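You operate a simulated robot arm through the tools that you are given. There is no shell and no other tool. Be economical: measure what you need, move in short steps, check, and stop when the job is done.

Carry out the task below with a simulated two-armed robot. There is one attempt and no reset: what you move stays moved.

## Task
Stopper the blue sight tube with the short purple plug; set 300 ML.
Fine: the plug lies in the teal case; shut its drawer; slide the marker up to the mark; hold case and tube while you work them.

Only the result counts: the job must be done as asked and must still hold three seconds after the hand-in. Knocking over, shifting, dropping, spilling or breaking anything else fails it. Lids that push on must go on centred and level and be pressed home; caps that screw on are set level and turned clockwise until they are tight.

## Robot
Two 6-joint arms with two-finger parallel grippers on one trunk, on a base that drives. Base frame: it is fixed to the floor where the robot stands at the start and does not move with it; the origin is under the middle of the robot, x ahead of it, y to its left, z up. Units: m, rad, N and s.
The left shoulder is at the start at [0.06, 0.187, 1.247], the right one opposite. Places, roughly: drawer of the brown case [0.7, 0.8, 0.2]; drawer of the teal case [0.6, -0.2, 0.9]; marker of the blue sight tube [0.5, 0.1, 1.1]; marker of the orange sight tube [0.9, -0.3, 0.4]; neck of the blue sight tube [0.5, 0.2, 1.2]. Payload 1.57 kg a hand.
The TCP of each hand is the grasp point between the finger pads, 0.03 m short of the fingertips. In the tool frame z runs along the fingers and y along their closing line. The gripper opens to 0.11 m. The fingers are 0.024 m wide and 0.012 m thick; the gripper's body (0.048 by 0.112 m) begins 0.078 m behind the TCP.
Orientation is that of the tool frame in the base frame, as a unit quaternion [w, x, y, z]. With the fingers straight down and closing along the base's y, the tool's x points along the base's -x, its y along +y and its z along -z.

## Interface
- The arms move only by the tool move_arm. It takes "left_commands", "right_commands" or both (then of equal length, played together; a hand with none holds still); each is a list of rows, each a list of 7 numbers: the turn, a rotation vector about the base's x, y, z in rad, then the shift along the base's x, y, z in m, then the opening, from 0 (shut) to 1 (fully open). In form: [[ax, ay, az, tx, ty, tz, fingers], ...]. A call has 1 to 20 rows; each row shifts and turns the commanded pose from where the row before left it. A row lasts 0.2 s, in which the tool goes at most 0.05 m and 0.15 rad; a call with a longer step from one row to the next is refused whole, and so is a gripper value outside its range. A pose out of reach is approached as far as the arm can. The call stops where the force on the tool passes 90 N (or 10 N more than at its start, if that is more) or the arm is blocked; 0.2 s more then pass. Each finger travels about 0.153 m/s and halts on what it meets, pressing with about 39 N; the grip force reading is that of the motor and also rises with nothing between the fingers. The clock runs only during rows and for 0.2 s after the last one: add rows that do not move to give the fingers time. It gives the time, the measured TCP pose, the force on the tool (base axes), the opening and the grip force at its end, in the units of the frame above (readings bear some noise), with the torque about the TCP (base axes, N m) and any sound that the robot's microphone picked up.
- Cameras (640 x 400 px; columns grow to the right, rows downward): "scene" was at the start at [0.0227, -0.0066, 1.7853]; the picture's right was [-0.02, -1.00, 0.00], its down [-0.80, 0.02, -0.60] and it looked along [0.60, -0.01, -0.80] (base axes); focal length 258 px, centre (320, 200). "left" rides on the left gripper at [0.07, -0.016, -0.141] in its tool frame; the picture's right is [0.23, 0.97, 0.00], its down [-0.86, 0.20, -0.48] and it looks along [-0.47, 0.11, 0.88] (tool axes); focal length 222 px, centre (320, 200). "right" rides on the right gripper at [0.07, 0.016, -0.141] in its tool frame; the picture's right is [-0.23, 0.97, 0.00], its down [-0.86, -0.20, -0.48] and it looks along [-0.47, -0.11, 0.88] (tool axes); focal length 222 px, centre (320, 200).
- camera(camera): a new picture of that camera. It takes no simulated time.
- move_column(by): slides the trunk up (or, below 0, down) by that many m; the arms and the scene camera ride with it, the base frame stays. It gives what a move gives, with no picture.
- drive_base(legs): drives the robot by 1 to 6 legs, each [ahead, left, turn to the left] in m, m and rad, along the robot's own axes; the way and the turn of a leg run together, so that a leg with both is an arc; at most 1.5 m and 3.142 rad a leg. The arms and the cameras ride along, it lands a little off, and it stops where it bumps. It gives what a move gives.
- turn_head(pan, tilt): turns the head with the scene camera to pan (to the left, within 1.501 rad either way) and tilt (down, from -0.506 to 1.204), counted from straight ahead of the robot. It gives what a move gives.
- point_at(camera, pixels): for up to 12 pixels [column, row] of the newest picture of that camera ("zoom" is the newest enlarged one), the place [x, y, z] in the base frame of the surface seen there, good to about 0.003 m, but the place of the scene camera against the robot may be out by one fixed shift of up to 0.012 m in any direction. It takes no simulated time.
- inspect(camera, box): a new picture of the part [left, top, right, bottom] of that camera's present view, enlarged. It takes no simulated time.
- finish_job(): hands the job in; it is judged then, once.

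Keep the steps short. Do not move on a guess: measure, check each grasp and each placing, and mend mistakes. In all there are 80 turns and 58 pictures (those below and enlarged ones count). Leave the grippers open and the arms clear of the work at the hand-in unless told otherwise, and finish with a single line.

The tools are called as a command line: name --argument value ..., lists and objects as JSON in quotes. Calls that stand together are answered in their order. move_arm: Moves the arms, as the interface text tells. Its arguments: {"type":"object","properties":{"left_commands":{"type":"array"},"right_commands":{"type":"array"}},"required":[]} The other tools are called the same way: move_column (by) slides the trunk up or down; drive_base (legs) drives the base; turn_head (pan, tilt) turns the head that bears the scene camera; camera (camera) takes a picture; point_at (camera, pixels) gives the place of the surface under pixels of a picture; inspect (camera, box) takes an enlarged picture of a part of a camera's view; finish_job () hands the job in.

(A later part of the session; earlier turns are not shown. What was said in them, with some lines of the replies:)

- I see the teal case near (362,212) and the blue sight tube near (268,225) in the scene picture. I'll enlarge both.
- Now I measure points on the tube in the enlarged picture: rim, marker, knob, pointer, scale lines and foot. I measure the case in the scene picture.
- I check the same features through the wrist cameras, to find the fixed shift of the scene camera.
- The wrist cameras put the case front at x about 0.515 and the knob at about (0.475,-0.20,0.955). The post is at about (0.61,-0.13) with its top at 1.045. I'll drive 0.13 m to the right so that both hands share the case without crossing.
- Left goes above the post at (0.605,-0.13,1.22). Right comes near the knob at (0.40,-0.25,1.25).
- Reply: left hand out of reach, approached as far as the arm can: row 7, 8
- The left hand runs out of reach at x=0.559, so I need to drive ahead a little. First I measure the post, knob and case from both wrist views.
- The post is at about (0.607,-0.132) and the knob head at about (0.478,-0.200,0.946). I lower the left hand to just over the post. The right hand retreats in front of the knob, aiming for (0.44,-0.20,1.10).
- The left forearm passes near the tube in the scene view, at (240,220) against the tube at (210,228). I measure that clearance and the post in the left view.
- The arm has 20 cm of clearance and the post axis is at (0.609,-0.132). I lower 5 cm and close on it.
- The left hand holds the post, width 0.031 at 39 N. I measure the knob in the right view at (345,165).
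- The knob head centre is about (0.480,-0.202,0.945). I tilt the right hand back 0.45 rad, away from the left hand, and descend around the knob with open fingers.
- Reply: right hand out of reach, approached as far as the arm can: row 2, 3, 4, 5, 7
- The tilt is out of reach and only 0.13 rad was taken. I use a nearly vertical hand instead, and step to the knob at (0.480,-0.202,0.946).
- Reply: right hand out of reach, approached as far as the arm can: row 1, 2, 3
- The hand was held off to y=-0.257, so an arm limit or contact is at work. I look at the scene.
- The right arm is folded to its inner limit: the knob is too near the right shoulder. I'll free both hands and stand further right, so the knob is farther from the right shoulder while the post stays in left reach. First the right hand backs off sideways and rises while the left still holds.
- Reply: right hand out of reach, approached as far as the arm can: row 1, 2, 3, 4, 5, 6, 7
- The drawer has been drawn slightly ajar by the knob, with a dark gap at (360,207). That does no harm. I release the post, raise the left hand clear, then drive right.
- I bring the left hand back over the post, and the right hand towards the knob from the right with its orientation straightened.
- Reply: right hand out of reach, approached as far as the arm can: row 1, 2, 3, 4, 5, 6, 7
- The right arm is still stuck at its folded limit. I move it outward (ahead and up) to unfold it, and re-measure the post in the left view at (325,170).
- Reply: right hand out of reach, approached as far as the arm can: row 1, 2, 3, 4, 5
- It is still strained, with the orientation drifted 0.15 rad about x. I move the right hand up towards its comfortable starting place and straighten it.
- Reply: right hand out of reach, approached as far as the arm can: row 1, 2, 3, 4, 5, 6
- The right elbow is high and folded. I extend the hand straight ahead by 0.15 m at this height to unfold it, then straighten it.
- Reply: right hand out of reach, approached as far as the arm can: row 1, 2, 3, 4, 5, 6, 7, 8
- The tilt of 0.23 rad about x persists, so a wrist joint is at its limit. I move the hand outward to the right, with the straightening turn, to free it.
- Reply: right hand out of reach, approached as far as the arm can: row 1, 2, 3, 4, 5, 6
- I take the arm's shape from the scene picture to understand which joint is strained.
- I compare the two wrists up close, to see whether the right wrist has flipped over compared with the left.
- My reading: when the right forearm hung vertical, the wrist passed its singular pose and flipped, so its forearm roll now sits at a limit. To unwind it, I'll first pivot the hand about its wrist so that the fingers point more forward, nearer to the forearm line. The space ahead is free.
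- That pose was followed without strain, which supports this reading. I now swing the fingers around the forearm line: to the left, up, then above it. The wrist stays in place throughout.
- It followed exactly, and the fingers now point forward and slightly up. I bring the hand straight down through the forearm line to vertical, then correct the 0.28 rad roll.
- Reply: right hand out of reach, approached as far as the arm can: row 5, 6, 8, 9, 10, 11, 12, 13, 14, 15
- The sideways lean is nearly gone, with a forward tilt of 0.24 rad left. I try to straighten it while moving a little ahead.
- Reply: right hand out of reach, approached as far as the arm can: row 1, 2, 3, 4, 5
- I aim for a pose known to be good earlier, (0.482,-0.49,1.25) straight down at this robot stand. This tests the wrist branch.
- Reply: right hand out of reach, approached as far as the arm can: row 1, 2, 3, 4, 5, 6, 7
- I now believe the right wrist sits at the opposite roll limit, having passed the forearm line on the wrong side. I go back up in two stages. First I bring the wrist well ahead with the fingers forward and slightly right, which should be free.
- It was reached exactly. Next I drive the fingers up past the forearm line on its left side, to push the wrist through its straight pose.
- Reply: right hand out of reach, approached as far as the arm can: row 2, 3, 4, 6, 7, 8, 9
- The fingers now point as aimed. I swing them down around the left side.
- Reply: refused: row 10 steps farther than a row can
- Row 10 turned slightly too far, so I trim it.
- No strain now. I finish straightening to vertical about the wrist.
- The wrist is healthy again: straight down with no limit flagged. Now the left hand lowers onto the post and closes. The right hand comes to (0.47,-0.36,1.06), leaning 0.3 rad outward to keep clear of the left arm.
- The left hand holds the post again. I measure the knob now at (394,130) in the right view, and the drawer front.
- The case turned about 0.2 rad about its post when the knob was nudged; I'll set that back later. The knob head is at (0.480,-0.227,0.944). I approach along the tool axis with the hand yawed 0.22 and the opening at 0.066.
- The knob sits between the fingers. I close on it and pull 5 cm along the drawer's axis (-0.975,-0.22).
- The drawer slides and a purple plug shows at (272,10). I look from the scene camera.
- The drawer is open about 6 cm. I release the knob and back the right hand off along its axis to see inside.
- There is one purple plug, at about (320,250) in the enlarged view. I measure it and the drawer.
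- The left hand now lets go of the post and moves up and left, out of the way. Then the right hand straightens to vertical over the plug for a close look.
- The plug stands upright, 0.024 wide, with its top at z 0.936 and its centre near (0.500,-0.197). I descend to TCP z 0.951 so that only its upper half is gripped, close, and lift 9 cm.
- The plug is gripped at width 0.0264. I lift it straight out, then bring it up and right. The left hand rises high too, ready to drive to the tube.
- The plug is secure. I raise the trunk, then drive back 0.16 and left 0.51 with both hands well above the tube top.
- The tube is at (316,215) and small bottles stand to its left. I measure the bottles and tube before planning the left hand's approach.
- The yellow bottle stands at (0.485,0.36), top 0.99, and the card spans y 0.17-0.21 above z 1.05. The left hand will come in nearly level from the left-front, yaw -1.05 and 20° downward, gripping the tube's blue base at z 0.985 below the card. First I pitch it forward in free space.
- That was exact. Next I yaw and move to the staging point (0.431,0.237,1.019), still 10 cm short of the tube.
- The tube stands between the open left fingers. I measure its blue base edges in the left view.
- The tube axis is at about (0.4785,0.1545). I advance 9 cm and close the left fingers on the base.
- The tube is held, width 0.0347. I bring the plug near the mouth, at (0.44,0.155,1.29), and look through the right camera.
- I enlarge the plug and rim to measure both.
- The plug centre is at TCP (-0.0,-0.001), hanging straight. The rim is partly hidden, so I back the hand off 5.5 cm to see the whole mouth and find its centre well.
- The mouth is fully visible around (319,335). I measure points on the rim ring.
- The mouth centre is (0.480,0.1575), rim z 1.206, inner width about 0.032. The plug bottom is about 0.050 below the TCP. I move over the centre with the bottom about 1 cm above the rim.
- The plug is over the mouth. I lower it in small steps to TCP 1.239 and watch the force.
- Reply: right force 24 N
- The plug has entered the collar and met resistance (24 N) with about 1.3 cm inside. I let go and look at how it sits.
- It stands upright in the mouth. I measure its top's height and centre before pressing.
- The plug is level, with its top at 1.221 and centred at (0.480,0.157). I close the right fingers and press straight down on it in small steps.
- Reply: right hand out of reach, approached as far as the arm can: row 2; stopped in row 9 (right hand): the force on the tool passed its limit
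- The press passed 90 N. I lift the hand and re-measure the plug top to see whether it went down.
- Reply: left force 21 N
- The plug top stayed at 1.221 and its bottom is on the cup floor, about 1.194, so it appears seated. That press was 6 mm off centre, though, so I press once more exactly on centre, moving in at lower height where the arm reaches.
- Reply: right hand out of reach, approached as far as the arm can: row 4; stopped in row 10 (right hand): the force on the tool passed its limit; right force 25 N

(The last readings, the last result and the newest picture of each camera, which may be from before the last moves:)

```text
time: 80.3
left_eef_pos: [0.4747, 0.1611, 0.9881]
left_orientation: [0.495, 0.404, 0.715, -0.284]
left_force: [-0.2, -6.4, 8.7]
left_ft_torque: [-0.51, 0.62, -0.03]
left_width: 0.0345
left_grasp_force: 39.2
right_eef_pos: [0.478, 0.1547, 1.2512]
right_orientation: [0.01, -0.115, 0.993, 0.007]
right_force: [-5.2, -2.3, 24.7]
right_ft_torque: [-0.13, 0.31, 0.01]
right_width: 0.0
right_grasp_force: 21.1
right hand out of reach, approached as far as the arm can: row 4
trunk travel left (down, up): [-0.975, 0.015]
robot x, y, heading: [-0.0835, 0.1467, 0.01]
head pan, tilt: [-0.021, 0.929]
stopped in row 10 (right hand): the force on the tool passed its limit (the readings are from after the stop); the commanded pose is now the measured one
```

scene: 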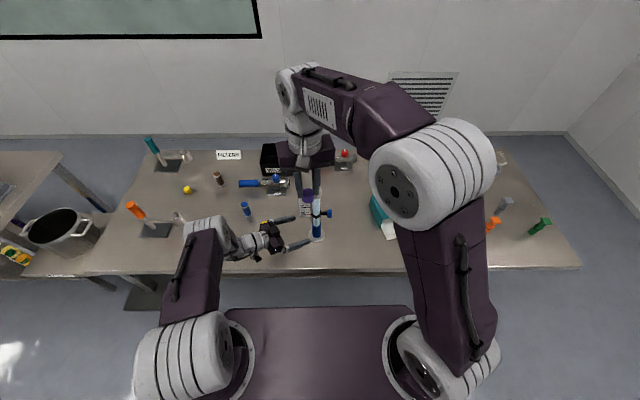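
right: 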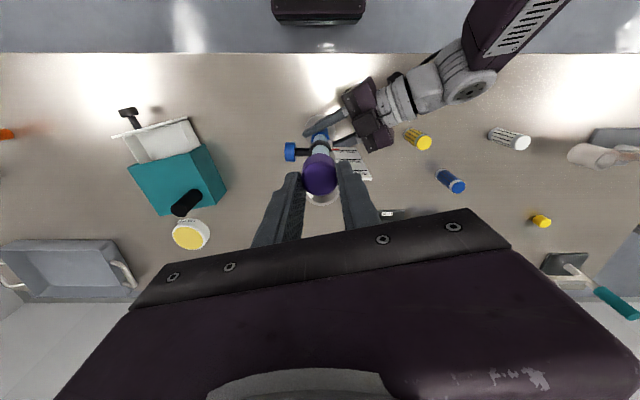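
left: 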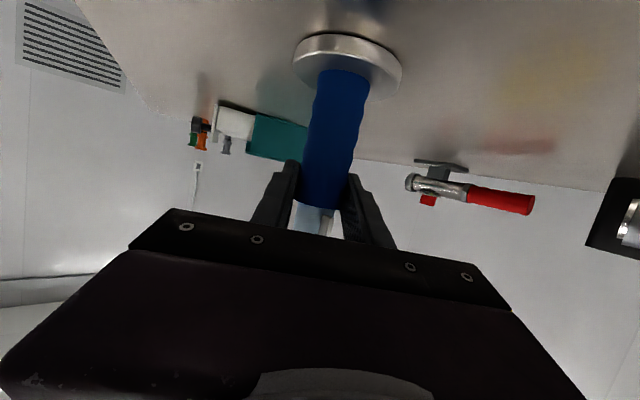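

Centred pressing again passed 90 N with the tip at 1.221, so the plug is home. From the last enlarged right view I measure the marker knob, pointer and 300 line.

point_at --camera "zoom" --pixels '[[190, 57], [172, 57], [210, 57], [190, 22], [190, 92], [238, 57], [320, 22], [375, 42], [410, 43], [410, 75], [410, 117], [300, 40]]'

move_arm --right_commands '[[0, 0.01, 0, -0.01, 0, 0.01, 0], [-0.01, 0.01, 0, -0.02, 0, 0.03, 0.3], [0, 0, 0, -0.03, -0.02, 0.02, 0.5], [0, 0, 0, -0.02, -0.04, 0, 0.5], [0, 0, 0, 0, -0.045, 0, 0.5], [0, 0, 0, 0, -0.03, -0.03, 0.5], [0, 0, 0, 0, 0, 0, 0.5]]'

```text
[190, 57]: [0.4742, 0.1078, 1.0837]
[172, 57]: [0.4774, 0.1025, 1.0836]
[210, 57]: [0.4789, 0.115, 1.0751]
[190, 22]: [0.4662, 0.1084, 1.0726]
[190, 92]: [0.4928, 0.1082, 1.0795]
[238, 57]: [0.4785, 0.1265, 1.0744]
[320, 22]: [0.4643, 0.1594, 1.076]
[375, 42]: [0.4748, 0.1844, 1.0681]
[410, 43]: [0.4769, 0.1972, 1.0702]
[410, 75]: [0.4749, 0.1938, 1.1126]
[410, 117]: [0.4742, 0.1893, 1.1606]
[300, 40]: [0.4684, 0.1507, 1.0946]
```

```text
time: 81.9
left_eef_pos: [0.4753, 0.1617, 0.9866]
left_orientation: [0.494, 0.405, 0.715, -0.284]
left_force: [1.1, -5.6, 30.2]
left_ft_torque: [0.19, -0.29, -0.05]
left_width: 0.0346
left_grasp_force: 39.3
right_eef_pos: [0.3964, 0.0209, 1.2796]
right_orientation: [-0.004, -0.114, 0.993, 0.004]
right_force: [0.4, -0.4, 0.5]
right_ft_torque: [-0.02, 0.0, 0.0]
right_width: 0.055
right_grasp_force: 0.0
trunk travel left (down, up): [-0.975, 0.015]
robot x, y, heading: [-0.0806, 0.1491, 0.007]
head pan, tilt: [-0.021, 0.929]
```

The pointer is at z 1.069. The lines are 200 at 1.070, 300 at about 1.115 and 400 at 1.161. The knob centre is about (0.479,0.108,1.074). I turn the right hand so its fingers close along x, lean it 0.35 rad outward, and stop just short of the knob.

move_arm --right_commands '[[0, 0, 0.148, 0, 0, 0, 0.5], [0, 0, 0.148, 0, 0, 0, 0.5], [0, 0, 0.148, 0, 0, 0, 0.5], [0, 0, 0.148, 0, 0, 0, 0.5], [0, 0, 0.148, 0, 0, 0, 0.5], [0, 0, 0.148, 0, 0, 0, 0.5], [0, 0, 0.148, 0.0138, 0.0089, -0.0195, 0.5], [0, 0, 0.148, 0.0138, 0.0089, -0.0195, 0.5], [0, 0, 0.148, 0.0138, 0.0089, -0.0195, 0.5], [0.117, 0, 0, 0.0138, 0.0089, -0.0195, 0.5], [0.117, 0, 0, 0.0138, 0.0089, -0.0195, 0.5], [0.117, 0, 0, 0.0138, 0.0089, -0.0195, 0.5], [0, 0, 0, 0, 0, 0, 0.5]]'

camera --camera "right"

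```text
time: 84.7
left_eef_pos: [0.4765, 0.162, 0.9868]
left_orientation: [0.495, 0.403, 0.715, -0.284]
left_force: [2.5, -3.9, 30.8]
left_ft_torque: [0.04, -0.26, -0.09]
left_width: 0.0347
left_grasp_force: 39.0
right_eef_pos: [0.4804, 0.0725, 1.1611]
right_orientation: [0.12, -0.695, 0.698, 0.123]
right_force: [-0.6, 0.8, -0.8]
right_ft_torque: [-0.02, -0.04, 0.01]
right_width: 0.055
right_grasp_force: 0.1
trunk travel left (down, up): [-0.975, 0.015]
robot x, y, heading: [-0.0851, 0.1519, 0.01]
head pan, tilt: [-0.021, 0.929]
```

```text
11 pictures are left
```

right: 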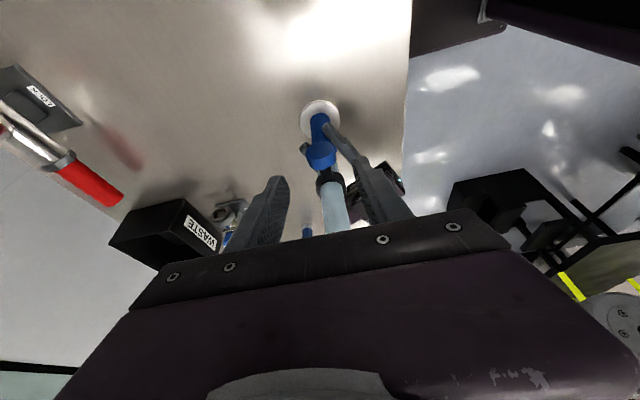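

The knob is between the fingers' lines at (320,157). I measure it.

point_at --camera "right" --pixels '[[320, 152], [320, 162], [307, 155], [332, 153], [325, 172]]'

```text
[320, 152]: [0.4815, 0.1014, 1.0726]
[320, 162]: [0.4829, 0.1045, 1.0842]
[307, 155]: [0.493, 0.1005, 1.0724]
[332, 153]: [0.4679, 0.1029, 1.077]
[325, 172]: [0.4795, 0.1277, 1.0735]
```

The knob centre is (0.4805,0.107,1.073). I descend along the tool axis and close on it.

move_arm --right_commands '[[0, 0, 0, 0, 0.011, -0.028, 0.5], [0, 0, 0, 0, 0.011, -0.028, 0.5], [0, 0, 0, 0, 0.0105, -0.028, 0.5], [0, 0, 0, 0, 0, 0, 0.5], [0, 0, 0, 0, 0, 0, 0.35], [0, 0, 0, 0, 0, 0, 0.2], [0, 0, 0, 0, 0, 0, 0], [0, 0, 0, 0, 0, 0, 0]]'

inspect --camera "scene" --box '[275, 175, 355, 245]'

```text
time: 86.5
left_eef_pos: [0.4769, 0.1637, 0.9856]
left_orientation: [0.494, 0.404, 0.716, -0.284]
left_force: [5.4, -4.1, 29.4]
left_ft_torque: [0.0, -0.14, -0.4]
left_width: 0.0346
left_grasp_force: 38.3
right_eef_pos: [0.4803, 0.1059, 1.0786]
right_orientation: [0.118, -0.694, 0.699, 0.124]
right_force: [-4.5, 1.4, -0.5]
right_ft_torque: [0.13, 0.04, 0.65]
right_width: 0.0307
right_grasp_force: 38.6
trunk travel left (down, up): [-0.975, 0.015]
robot x, y, heading: [-0.0864, 0.1474, 0.005]
head pan, tilt: [-0.021, 0.929]
```

```text
5.71 times, centred on (315, 210) of scene
```

zoom: 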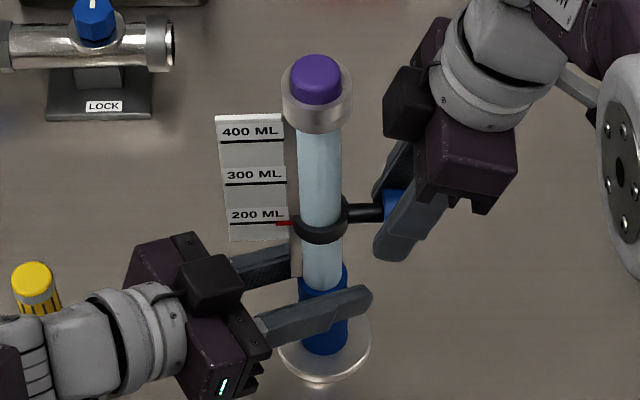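

The knob is gripped, width 0.031. I measure the pointer and lines in this view, so the offset is common, to get the exact travel.

point_at --camera "zoom" --pixels '[[284, 223], [276, 223], [255, 184], [270, 183], [255, 142], [270, 142], [250, 223], [240, 223], [238, 185]]'

```text
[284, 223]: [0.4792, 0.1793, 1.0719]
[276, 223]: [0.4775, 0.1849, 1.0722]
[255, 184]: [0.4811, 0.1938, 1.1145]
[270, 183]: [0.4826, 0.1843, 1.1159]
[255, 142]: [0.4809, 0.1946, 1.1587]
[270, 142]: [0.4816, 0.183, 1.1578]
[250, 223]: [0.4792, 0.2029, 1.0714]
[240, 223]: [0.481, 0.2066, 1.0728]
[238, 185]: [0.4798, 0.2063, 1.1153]
```

The pointer is on 200 at z 1.072 and the 300 line is at 1.115, so the travel is about 0.043. I slide up 0.040 first.

move_arm --right_commands '[[0, 0, 0, 0, 0, 0.008, 0], [0, 0, 0, 0, 0, 0.008, 0], [0, 0, 0, 0, 0, 0.008, 0], [0, 0, 0, 0, 0, 0.008, 0], [0, 0, 0, 0, 0, 0.008, 0], [0, 0, 0, 0, 0, 0, 0]]'

inspect --camera "scene" --box '[295, 185, 335, 225]'

```text
time: 87.9
left_eef_pos: [0.4761, 0.1621, 0.9872]
left_orientation: [0.496, 0.403, 0.716, -0.283]
left_force: [11.7, -8.5, 26.2]
left_ft_torque: [0.04, 0.41, -0.18]
left_width: 0.0347
left_grasp_force: 39.2
right_eef_pos: [0.481, 0.1056, 1.1181]
right_orientation: [0.119, -0.695, 0.698, 0.124]
right_force: [-12.7, 4.5, -0.2]
right_ft_torque: [0.22, 0.35, 0.72]
right_width: 0.0307
right_grasp_force: 38.8
trunk travel left (down, up): [-0.975, 0.015]
robot x, y, heading: [-0.0843, 0.1511, 0.01]
head pan, tilt: [-0.021, 0.929]
```

```text
10.00 times, centred on (315, 205) of scene
```

zoom: 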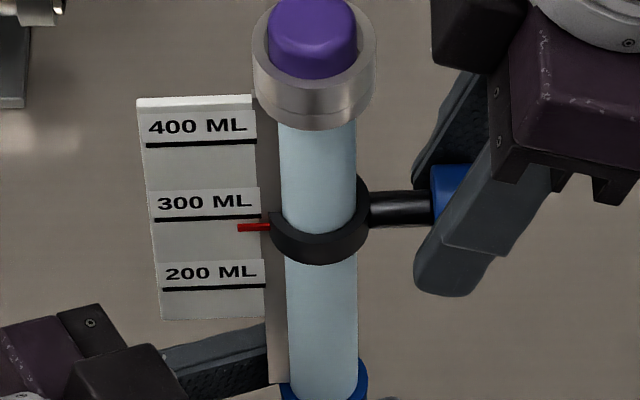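

The marker slid. I measure how far the pointer is below the 300 line.

point_at --camera "zoom" --pixels '[[242, 228], [248, 228], [262, 226], [225, 218], [245, 216], [180, 219], [220, 287], [215, 144]]'

```text
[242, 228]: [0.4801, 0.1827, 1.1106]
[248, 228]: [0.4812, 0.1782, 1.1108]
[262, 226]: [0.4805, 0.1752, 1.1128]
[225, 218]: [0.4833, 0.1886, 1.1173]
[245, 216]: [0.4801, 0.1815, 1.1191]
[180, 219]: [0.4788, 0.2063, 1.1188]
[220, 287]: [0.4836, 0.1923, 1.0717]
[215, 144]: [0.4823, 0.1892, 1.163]
```

The pointer is about 6.5 mm low, so I move up 0.0065.

move_arm --right_commands '[[0, 0, 0, 0, 0, 0.0035, 0], [0, 0, 0, 0, 0, 0.003, 0], [0, 0, 0, 0, 0, 0, 0], [0, 0, 0, 0, 0, 0, 0]]'

inspect --camera "scene" --box '[295, 185, 335, 225]'

```text
time: 88.9
left_eef_pos: [0.4764, 0.162, 0.9871]
left_orientation: [0.495, 0.403, 0.716, -0.282]
left_force: [12.6, -9.8, 26.1]
left_ft_torque: [-0.04, 0.27, -0.23]
left_width: 0.0347
left_grasp_force: 39.3
right_eef_pos: [0.4821, 0.1048, 1.1243]
right_orientation: [0.118, -0.695, 0.699, 0.124]
right_force: [-11.2, 6.1, -0.1]
right_ft_torque: [0.47, 0.31, 0.73]
right_width: 0.0303
right_grasp_force: 39.6
trunk travel left (down, up): [-0.975, 0.015]
robot x, y, heading: [-0.0775, 0.1507, 0.007]
head pan, tilt: [-0.021, 0.929]
```

```text
10.00 times, centred on (315, 205) of scene
```

zoom: 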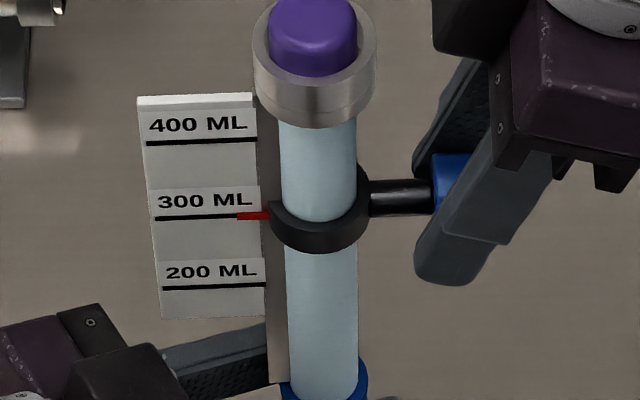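

The pointer is now exactly on the 300 line, both at row 216. I release the knob and withdraw the right hand while the left still holds. Then the left opens and backs off the way it came.

move_arm --left_commands '[[0, 0, 0, 0, 0, 0, 0], [0, 0, 0, 0, 0, 0, 0], [0, 0, 0, 0, 0, 0, 0], [0, 0, 0, 0, 0, 0, 0], [0, 0, 0, 0, 0, 0, 0], [0, 0, 0, 0, 0, 0, 0], [0, 0, 0, 0, 0, 0, 0.4], [0, 0, 0, 0, 0, 0, 0.7], [0, 0, 0, 0, 0, 0, 1], [0, 0, 0, 0, 0, 0, 1], [0, 0, 0, -0.0114, 0.0187, 0.0083, 1], [0, 0, 0, -0.0114, 0.0187, 0.0083, 1], [0, 0, 0, -0.0114, 0.0187, 0.0083, 1], [0, 0, 0, -0.0114, 0.0187, 0.0083, 1], [0, 0, 0.105, 0.0212, 0.0287, 0.0285, 1], [0, 0, 0.105, 0.0212, 0.0287, 0.0285, 1], [0, 0, 0.105, 0.0212, 0.0287, 0.0285, 1], [0, 0, 0.105, 0.0212, 0.0287, 0.0285, 1], [0, 0, 0.105, 0.0212, 0.0287, 0.0285, 1]]' --right_commands '[[0, 0, 0, 0, 0, 0, 0.4], [0, 0, 0, 0, 0, 0, 0.5], [0, 0, 0, 0, 0, 0, 0.5], [0, 0, 0, 0, -0.011, 0.028, 0.5], [0, 0, 0, 0, -0.011, 0.028, 0.5], [0, 0, 0, 0, -0.011, 0.028, 0.5], [-0.117, 0, 0, -0.02, -0.025, 0.03, 0.5], [-0.117, 0, 0, -0.02, -0.025, 0.03, 0.5], [-0.117, 0, 0, -0.02, -0.025, 0.03, 0.5], [0, 0, -0.148, -0.002, -0.008, 0, 0.5], [0, 0, -0.148, -0.002, -0.008, 0, 0.5], [0, 0, -0.148, -0.002, -0.008, 0, 0.5], [0, 0, -0.148, -0.002, -0.008, 0, 0.5], [0, 0, -0.148, -0.002, -0.008, 0, 0.5], [0, 0, -0.148, -0.002, -0.008, 0, 0.5], [0, 0, -0.148, -0.002, -0.008, 0, 0.5], [0, 0, -0.148, -0.002, -0.008, 0, 0.5], [0, 0, -0.148, -0.002, -0.008, 0, 0.5], [0, 0, 0, 0, 0, 0, 0.5]]'

```text
time: 92.9
left_eef_pos: [0.6099, 0.404, 1.0989]
left_orientation: [0.549, 0.202, 0.797, -0.146]
left_force: [-0.5, 0.2, -0.1]
left_ft_torque: [0.02, -0.01, 0.01]
left_width: 0.11
left_grasp_force: 0.1
left hand out of reach, approached as far as the arm can: row 11, 12, 13, 14, 15, 16, 17, 18, 19
right_eef_pos: [0.4077, -0.0741, 1.2986]
right_orientation: [-0.005, -0.114, 0.993, 0.004]
right_force: [0.1, 0.4, 0.2]
right_ft_torque: [0.01, -0.02, 0.01]
right_width: 0.055
right_grasp_force: 0.0
trunk travel left (down, up): [-0.975, 0.015]
robot x, y, heading: [-0.0826, 0.1514, 0.008]
head pan, tilt: [-0.021, 0.929]
```

The left arm's retreat was strained and strayed from its line. I check the tube and bottles at once.

camera --camera "scene"

```text
7 pictures are left
```

scene: 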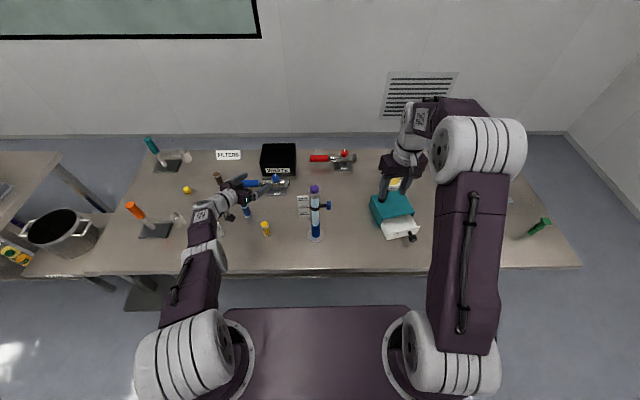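

Nothing was disturbed: the tube stands at (316,215) and the yellow bottle at (266,228). I lift the left hand straight up away from the objects and see whether it is still strained.

move_arm --left_commands '[[0, 0, 0, 0, 0, 0.02, 1], [0, 0, 0, 0, 0, 0.03, 1], [0, 0, 0, 0, 0, 0.03, 1], [0, 0, 0.05, 0, 0, 0.03, 1], [0, 0, 0.1, 0, 0.02, 0.03, 1], [0, 0, 0.1, 0, 0.02, 0.03, 1], [0, 0, 0, 0, 0, 0, 1]]'

```text
time: 94.5
left_eef_pos: [0.6826, 0.4706, 1.2427]
left_orientation: [0.563, 0.102, 0.816, -0.076]
left_force: [0.3, -1.3, -0.6]
left_ft_torque: [0.02, 0.01, 0.01]
left_width: 0.11
left_grasp_force: 0.1
left hand out of reach, approached as far as the arm can: row 1, 2, 3, 4, 5, 6
right_eef_pos: [0.4076, -0.0739, 1.2967]
right_orientation: [-0.005, -0.115, 0.993, 0.004]
right_force: [1.1, 0.1, -0.4]
right_ft_torque: [-0.03, -0.03, -0.03]
right_width: 0.055
right_grasp_force: 0.1
trunk travel left (down, up): [-0.975, 0.015]
robot x, y, heading: [-0.0846, 0.1484, 0.006]
head pan, tilt: [-0.021, 0.929]
```

I continue back towards the last good waypoint (0.643,0.52,1.305) with yaw 0.

move_arm --left_commands '[[0, 0, 0.09, -0.013, 0.017, 0.02, 1], [0, 0, 0.09, -0.013, 0.017, 0.02, 1], [0, 0, 0.08, -0.013, 0.017, 0.02, 1], [0, 0, 0, 0, 0, 0, 1]]'

```text
time: 95.5
left_eef_pos: [0.6948, 0.544, 1.2923]
left_orientation: [0.569, -0.006, 0.823, -0.002]
left_force: [0.1, -0.5, -0.9]
left_ft_torque: [-0.01, -0.01, 0.0]
left_width: 0.1099
left_grasp_force: 0.1
left hand out of reach, approached as far as the arm can: row 1, 2, 3
right_eef_pos: [0.4068, -0.0745, 1.2968]
right_orientation: [-0.005, -0.116, 0.993, 0.003]
right_force: [0.4, -1.4, 0.0]
right_ft_torque: [0.03, 0.0, 0.0]
right_width: 0.0549
right_grasp_force: 0.2
trunk travel left (down, up): [-0.975, 0.015]
robot x, y, heading: [-0.0862, 0.1476, 0.01]
head pan, tilt: [-0.021, 0.929]
```

The orientation is right but x lags. I pitch the left hand back to vertical while drawing it in and up.

move_arm --left_commands '[[0, 0.136, 0, -0.0294, -0.0016, 0.0064, 1], [0, 0.136, 0, -0.0294, -0.0016, 0.0064, 1], [0, 0.136, 0, -0.0294, -0.0016, 0.0064, 1], [0, 0.136, 0, -0.0294, -0.0016, 0.0064, 1], [0, 0.136, 0, -0.0294, -0.0016, 0.0064, 1], [0, 0.136, 0, -0.0294, -0.0016, 0.0064, 1], [0, 0.136, 0, -0.0294, -0.0016, 0.0064, 1], [0, 0.136, 0, -0.0294, -0.0016, 0.0064, 1], [0, 0.125, 0, -0.0294, -0.0016, 0.0064, 1], [0, 0, 0, 0, 0, 0, 1]]'

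```text
time: 97.7
left_eef_pos: [0.4531, 0.5402, 1.3464]
left_orientation: [-0.003, -0.006, 1.0, 0.0]
left_force: [0.0, 0.0, -0.4]
left_ft_torque: [-0.01, 0.01, 0.0]
left_width: 0.1101
left_grasp_force: 0.2
left hand out of reach, approached as far as the arm can: row 1, 2, 3, 8
right_eef_pos: [0.4084, -0.0748, 1.297]
right_orientation: [-0.005, -0.115, 0.993, 0.004]
right_force: [0.5, 0.5, -0.4]
right_ft_torque: [0.01, 0.0, -0.01]
right_width: 0.055
right_grasp_force: 0.0
trunk travel left (down, up): [-0.975, 0.015]
robot x, y, heading: [-0.0844, 0.1468, 0.012]
head pan, tilt: [-0.021, 0.929]
5 turns are left
```

Only 5 turns remain, so I batch the work. The left hand is vertical again with its tips at 1.316, above the plug at 1.221. I drive right 0.515, then ahead 0.165 to the case stand, and then lower the trunk 0.1.

drive_base --legs '[[0, -0.515, -0.01], [0.163, 0, 0]]'

move_column --by -0.1

inspect --camera "scene" --box '[40, 160, 360, 300]'

```text
time: 101.8
left_eef_pos: [0.6221, 0.0252, 1.3473]
left_orientation: [0.0, -0.004, 1.0, 0.001]
left_force: [-0.3, -0.1, 0.9]
left_ft_torque: [-0.04, -0.06, 0.0]
left_width: 0.1097
left_grasp_force: 0.1
right_eef_pos: [0.5729, -0.5897, 1.2984]
right_orientation: [-0.003, -0.113, 0.994, 0.003]
right_force: [0.3, -0.1, 0.7]
right_ft_torque: [0.01, -0.04, 0.02]
right_width: 0.0549
right_grasp_force: 0.0
trunk travel left (down, up): [-0.975, 0.015]
robot x, y, heading: [0.083, -0.365, 0.007]
head pan, tilt: [-0.021, 0.929]
```

```text
time: 103.1
left_eef_pos: [0.6258, 0.0259, 1.2461]
left_orientation: [0.0, -0.003, 1.0, 0.001]
left_force: [-0.6, 0.4, -0.5]
left_ft_torque: [-0.01, -0.01, 0.0]
left_width: 0.11
left_grasp_force: 0.0
right_eef_pos: [0.5751, -0.5902, 1.1982]
right_orientation: [-0.005, -0.113, 0.994, 0.004]
right_force: [-0.4, 0.7, -0.4]
right_ft_torque: [-0.03, -0.01, 0.02]
right_width: 0.055
right_grasp_force: 0.1
trunk travel left (down, up): [-0.875, 0.115]
robot x, y, heading: [0.0869, -0.3643, 0.006]
head pan, tilt: [-0.021, 0.929]
```

```text
2.00 times, centred on (200, 230) of scene
4 turns are left
```

zoom: 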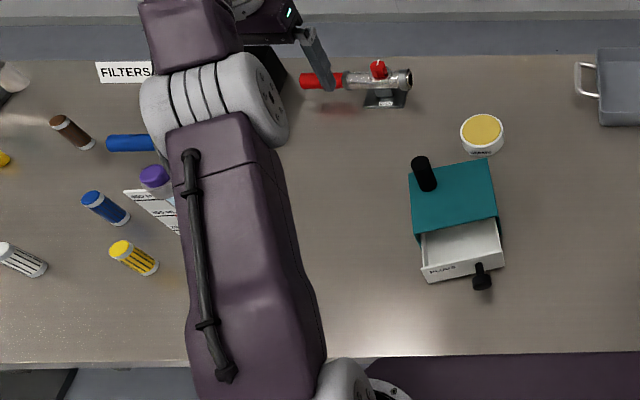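

The case is undisturbed and the drawer still open. The left hand goes to the post and grips it. The right hand, leaning 0.3 rad as before, goes to just above the knob at (0.438,-0.269,1.039). Then I check with pictures.

move_arm --left_commands '[[0, 0, 0, -0.0026, -0.0263, -0.026, 1], [0, 0, 0, -0.0026, -0.0263, -0.026, 1], [0, 0, 0, -0.0026, -0.0263, -0.026, 1], [0, 0, 0, -0.0026, -0.0263, -0.026, 1], [0, 0, 0, -0.0026, -0.0263, -0.026, 1], [0, 0, 0, -0.0026, -0.0263, -0.026, 1], [0, 0, 0, 0, 0, -0.0237, 1], [0, 0, 0, 0, 0, -0.0237, 1], [0, 0, 0, 0, 0, -0.0237, 1], [0, 0, 0, 0, 0, 0, 1], [0, 0, 0, 0, 0, 0, 0.6], [0, 0, 0, 0, 0, 0, 0.35], [0, 0, 0, 0, 0, 0, 0], [0, 0, 0, 0, 0, 0, 0], [0, 0, 0, 0, 0, 0, 0]]' --right_commands '[[0.0977, 0.0218, 0, -0.0196, 0.0343, -0.008, 0.6], [0.0977, 0.0218, 0, -0.0196, 0.0343, -0.008, 0.6], [0.0977, 0.0218, 0, -0.0196, 0.0343, -0.008, 0.6], [0, 0, 0, -0.0196, 0.0343, -0.008, 0.6], [0, 0, 0, -0.0196, 0.0343, -0.008, 0.6], [0, 0, 0, -0.0196, 0.0343, -0.008, 0.6], [0, 0, 0, -0.0196, 0.0343, -0.008, 0.6], [0, 0, 0, 0, 0, -0.0247, 0.6], [0, 0, 0, 0, 0, -0.0247, 0.6], [0, 0, 0, 0, 0, -0.0247, 0.6], [0, 0, 0, 0, 0.0269, -0.0097, 0.6], [0, 0, 0, 0, 0.0269, -0.0097, 0.6], [0, 0, 0, 0, 0.0269, -0.0097, 0.6], [0, 0, 0, 0, 0, 0, 0.6], [0, 0, 0, 0, 0, 0, 0.6]]'

camera --camera "right"

point_at --camera "right" --pixels '[[340, 140], [330, 140], [345, 150], [335, 150], [330, 160], [340, 160], [350, 160], [360, 150], [320, 150], [345, 170], [330, 170], [355, 140]]'

```text
time: 106.3
left_eef_pos: [0.611, -0.1309, 1.019]
left_orientation: [-0.002, -0.004, 1.0, 0.0]
left_force: [1.1, -0.8, 0.0]
left_ft_torque: [-0.21, -0.12, -0.06]
left_width: 0.0307
left_grasp_force: 38.9
right_eef_pos: [0.4404, -0.267, 1.0367]
right_orientation: [-0.021, -0.112, 0.982, 0.152]
right_force: [0.3, 0.7, -0.5]
right_ft_torque: [0.02, -0.01, 0.0]
right_width: 0.066
right_grasp_force: 0.0
trunk travel left (down, up): [-0.875, 0.115]
robot x, y, heading: [0.0834, -0.3648, 0.004]
head pan, tilt: [-0.021, 0.929]
```

```text
5 pictures are left
```

right: 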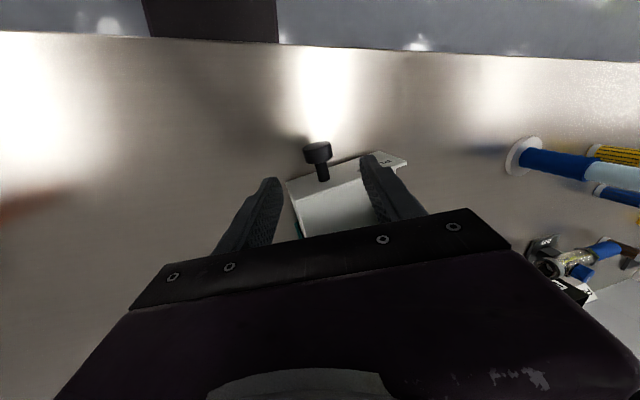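

```text
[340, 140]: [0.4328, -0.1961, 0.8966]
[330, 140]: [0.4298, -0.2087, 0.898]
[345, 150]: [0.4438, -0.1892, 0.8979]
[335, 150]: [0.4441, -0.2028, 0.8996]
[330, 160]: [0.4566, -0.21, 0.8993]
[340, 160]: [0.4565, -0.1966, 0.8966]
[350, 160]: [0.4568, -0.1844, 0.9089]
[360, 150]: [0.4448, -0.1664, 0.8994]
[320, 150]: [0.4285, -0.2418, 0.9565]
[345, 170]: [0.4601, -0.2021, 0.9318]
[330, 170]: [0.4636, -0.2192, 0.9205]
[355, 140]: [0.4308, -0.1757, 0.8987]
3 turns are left
```

The knob is where expected, at (0.4285,-0.242). I descend and grip it, push the drawer in 0.070 along its axis, turn the case back 0.21 rad about the held post, push it home once more and look.

move_arm --right_commands '[[0, 0, 0, -0.0029, 0.008, -0.0279, 0.6], [0, 0, 0, -0.0029, 0.008, -0.0279, 0.6], [0, 0, 0, -0.0028, 0.0081, -0.0279, 0.6], [0, 0, 0, 0, 0, 0, 0.6], [0, 0, 0, 0, 0, 0, 0.3], [0, 0, 0, 0, 0, 0, 0], [0, 0, 0, 0, 0, 0, 0], [0, 0, 0, 0, 0, 0, 0], [0, 0, 0, 0.0085, 0.002, 0, 0], [0, 0, 0, 0.0085, 0.002, 0, 0], [0, 0, 0, 0.0085, 0.002, 0, 0], [0, 0, 0, 0.0085, 0.002, 0, 0], [0, 0, 0, 0.0085, 0.002, 0, 0], [0, 0, 0, 0.0085, 0.002, 0, 0], [0, 0, 0, 0.0085, 0.002, 0, 0], [0, 0, 0, 0.0085, 0.002, 0, 0], [0, 0, 0, 0, 0, 0, 0]]'

move_arm --right_commands '[[0, 0, -0.054, -0.005, 0.0062, 0, 0], [0, 0, -0.054, -0.0047, 0.0065, 0, 0], [0, 0, -0.054, -0.0041, 0.0065, 0, 0], [0, 0, -0.053, -0.004, 0.0069, 0, 0], [0, 0, 0, 0.002, 0, 0, 0], [0, 0, 0, 0.002, 0, 0, 0], [0, 0, 0, 0, 0, 0, 0]]'

inspect --camera "scene" --box '[215, 190, 315, 280]'

inspect --camera "left" --box '[140, 0, 460, 200]'

```text
time: 109.9
left_eef_pos: [0.6132, -0.1306, 1.0196]
left_orientation: [0.002, -0.004, 1.0, 0.0]
left_force: [18.5, 11.9, -0.6]
left_ft_torque: [0.91, -1.25, 0.13]
left_width: 0.0312
left_grasp_force: 39.3
right_eef_pos: [0.4965, -0.2292, 0.9531]
right_orientation: [-0.022, -0.113, 0.982, 0.151]
right_force: [-19.1, -11.1, 8.3]
right_ft_torque: [-0.17, -0.37, 0.25]
right_width: 0.0306
right_grasp_force: 38.6
trunk travel left (down, up): [-0.875, 0.115]
robot x, y, heading: [0.0857, -0.3655, 0.003]
head pan, tilt: [-0.021, 0.929]
```

```text
time: 111.5
left_eef_pos: [0.6129, -0.1324, 1.0214]
left_orientation: [0.003, -0.003, 1.0, -0.001]
left_force: [23.7, 7.8, 10.8]
left_ft_torque: [-0.32, -0.23, 0.17]
left_width: 0.0311
left_grasp_force: 38.8
right_eef_pos: [0.483, -0.2022, 0.9532]
right_orientation: [-0.007, -0.008, 0.988, 0.152]
right_force: [-23.3, -7.9, -7.9]
right_ft_torque: [-0.23, 0.41, 0.36]
right_width: 0.0306
right_grasp_force: 38.7
trunk travel left (down, up): [-0.875, 0.115]
robot x, y, heading: [0.0886, -0.3678, 0.004]
head pan, tilt: [-0.021, 0.929]
```

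```text
4.44 times, centred on (265, 235) of scene
```

zoom: 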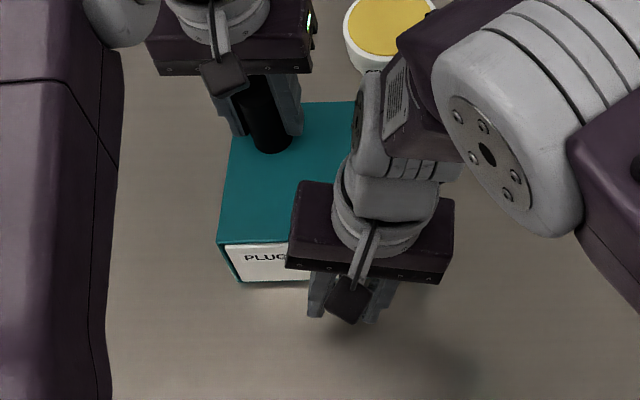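

```text
2.00 times, centred on (300, 100) of left
2 turns are left
```

zoom: 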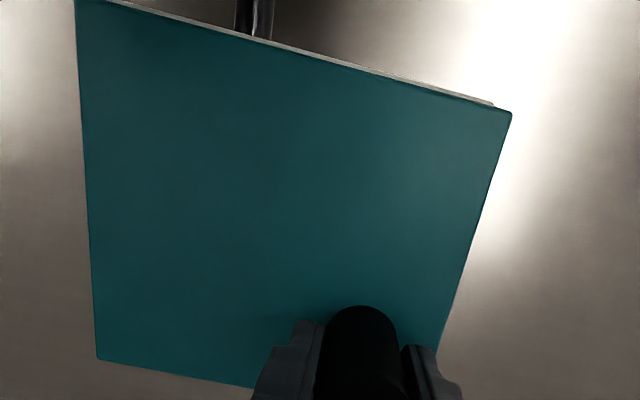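

The drawer is shut flush and the case is back in its original position. The right hand releases and withdraws first. Then the left opens and lifts clear, and I look at the case and the tube.

move_arm --left_commands '[[0, 0, 0, 0, 0, 0, 0], [0, 0, 0, 0, 0, 0, 0], [0, 0, 0, 0, 0, 0, 0], [0, 0, 0, 0, 0, 0, 0], [0, 0, 0, 0, 0, 0, 0], [0, 0, 0, 0, 0, 0, 0], [0, 0, 0, 0, 0, 0, 0], [0, 0, 0, 0, 0, 0, 0.5], [0, 0, 0, 0, 0, 0, 1], [0, 0, 0, 0, 0, 0, 1], [0, 0, 0, 0, 0, 0, 1], [0, 0, 0, 0, 0, 0.04, 1], [0, 0, 0, 0, 0, 0.04, 1], [0, 0, 0, 0, 0, 0.04, 1], [0, 0, 0, 0, 0, 0, 1]]' --right_commands '[[0, 0, 0, 0, 0, 0, 0.3], [0, 0, 0, 0, 0, 0, 0.6], [0, 0, 0, 0, 0, 0, 0.6], [0, 0, 0, 0, -0.0089, 0.0287, 0.6], [0, 0, 0, 0, -0.0089, 0.0287, 0.6], [0, 0, 0, 0, -0.0089, 0.0287, 0.6], [0, 0, 0, 0, -0.0089, 0.0287, 0.6], [0, 0, 0, 0, -0.03, 0.02, 0.8], [0, 0, 0, 0, -0.03, 0.02, 1], [0, 0, 0, 0, -0.03, 0.01, 1], [0, 0, 0, 0, -0.03, 0, 1], [0, 0, 0, 0, -0.02, 0, 1], [0, 0, 0, 0, 0, 0, 1], [0, 0, 0, 0, 0, 0, 1], [0, 0, 0, 0, 0, 0, 1]]'

inspect --camera "scene" --box '[215, 190, 315, 280]'

inspect --camera "scene" --box '[70, 180, 220, 290]'

```text
time: 114.7
left_eef_pos: [0.6101, -0.1339, 1.1389]
left_orientation: [-0.002, -0.004, 1.0, 0.001]
left_force: [0.2, 0.1, -0.7]
left_ft_torque: [0.0, -0.01, -0.01]
left_width: 0.1099
left_grasp_force: 0.0
right_eef_pos: [0.4861, -0.3791, 1.1182]
right_orientation: [-0.005, -0.007, 0.988, 0.155]
right_force: [0.6, 0.6, 0.6]
right_ft_torque: [0.03, 0.0, 0.0]
right_width: 0.1101
right_grasp_force: 0.1
trunk travel left (down, up): [-0.875, 0.115]
robot x, y, heading: [0.0902, -0.3643, 0.01]
head pan, tilt: [-0.021, 0.929]
```

```text
4.44 times, centred on (265, 235) of scene
```

zoom: 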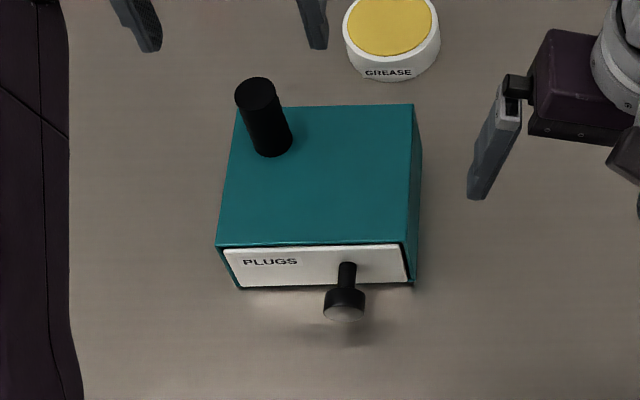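

```text
3.64 times, centred on (145, 235) of scene
1 turns are left
```

zoom: 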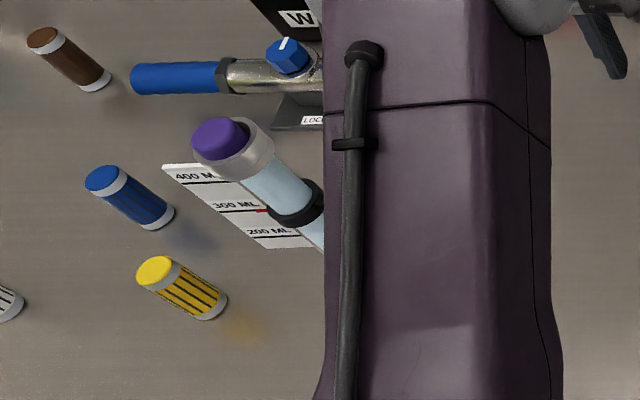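

The drawer is shut, the plug sits in the tube's mouth, the pointer is on 300, and both hands are open and clear, so I hand in.

finish_job

```text
The job is handed in.
```

The purple plug is seated in the blue sight tube, the marker is on 300 ML, and the teal case's drawer is shut; the case turned about 0.2 rad while I worked and I set it back by eye.
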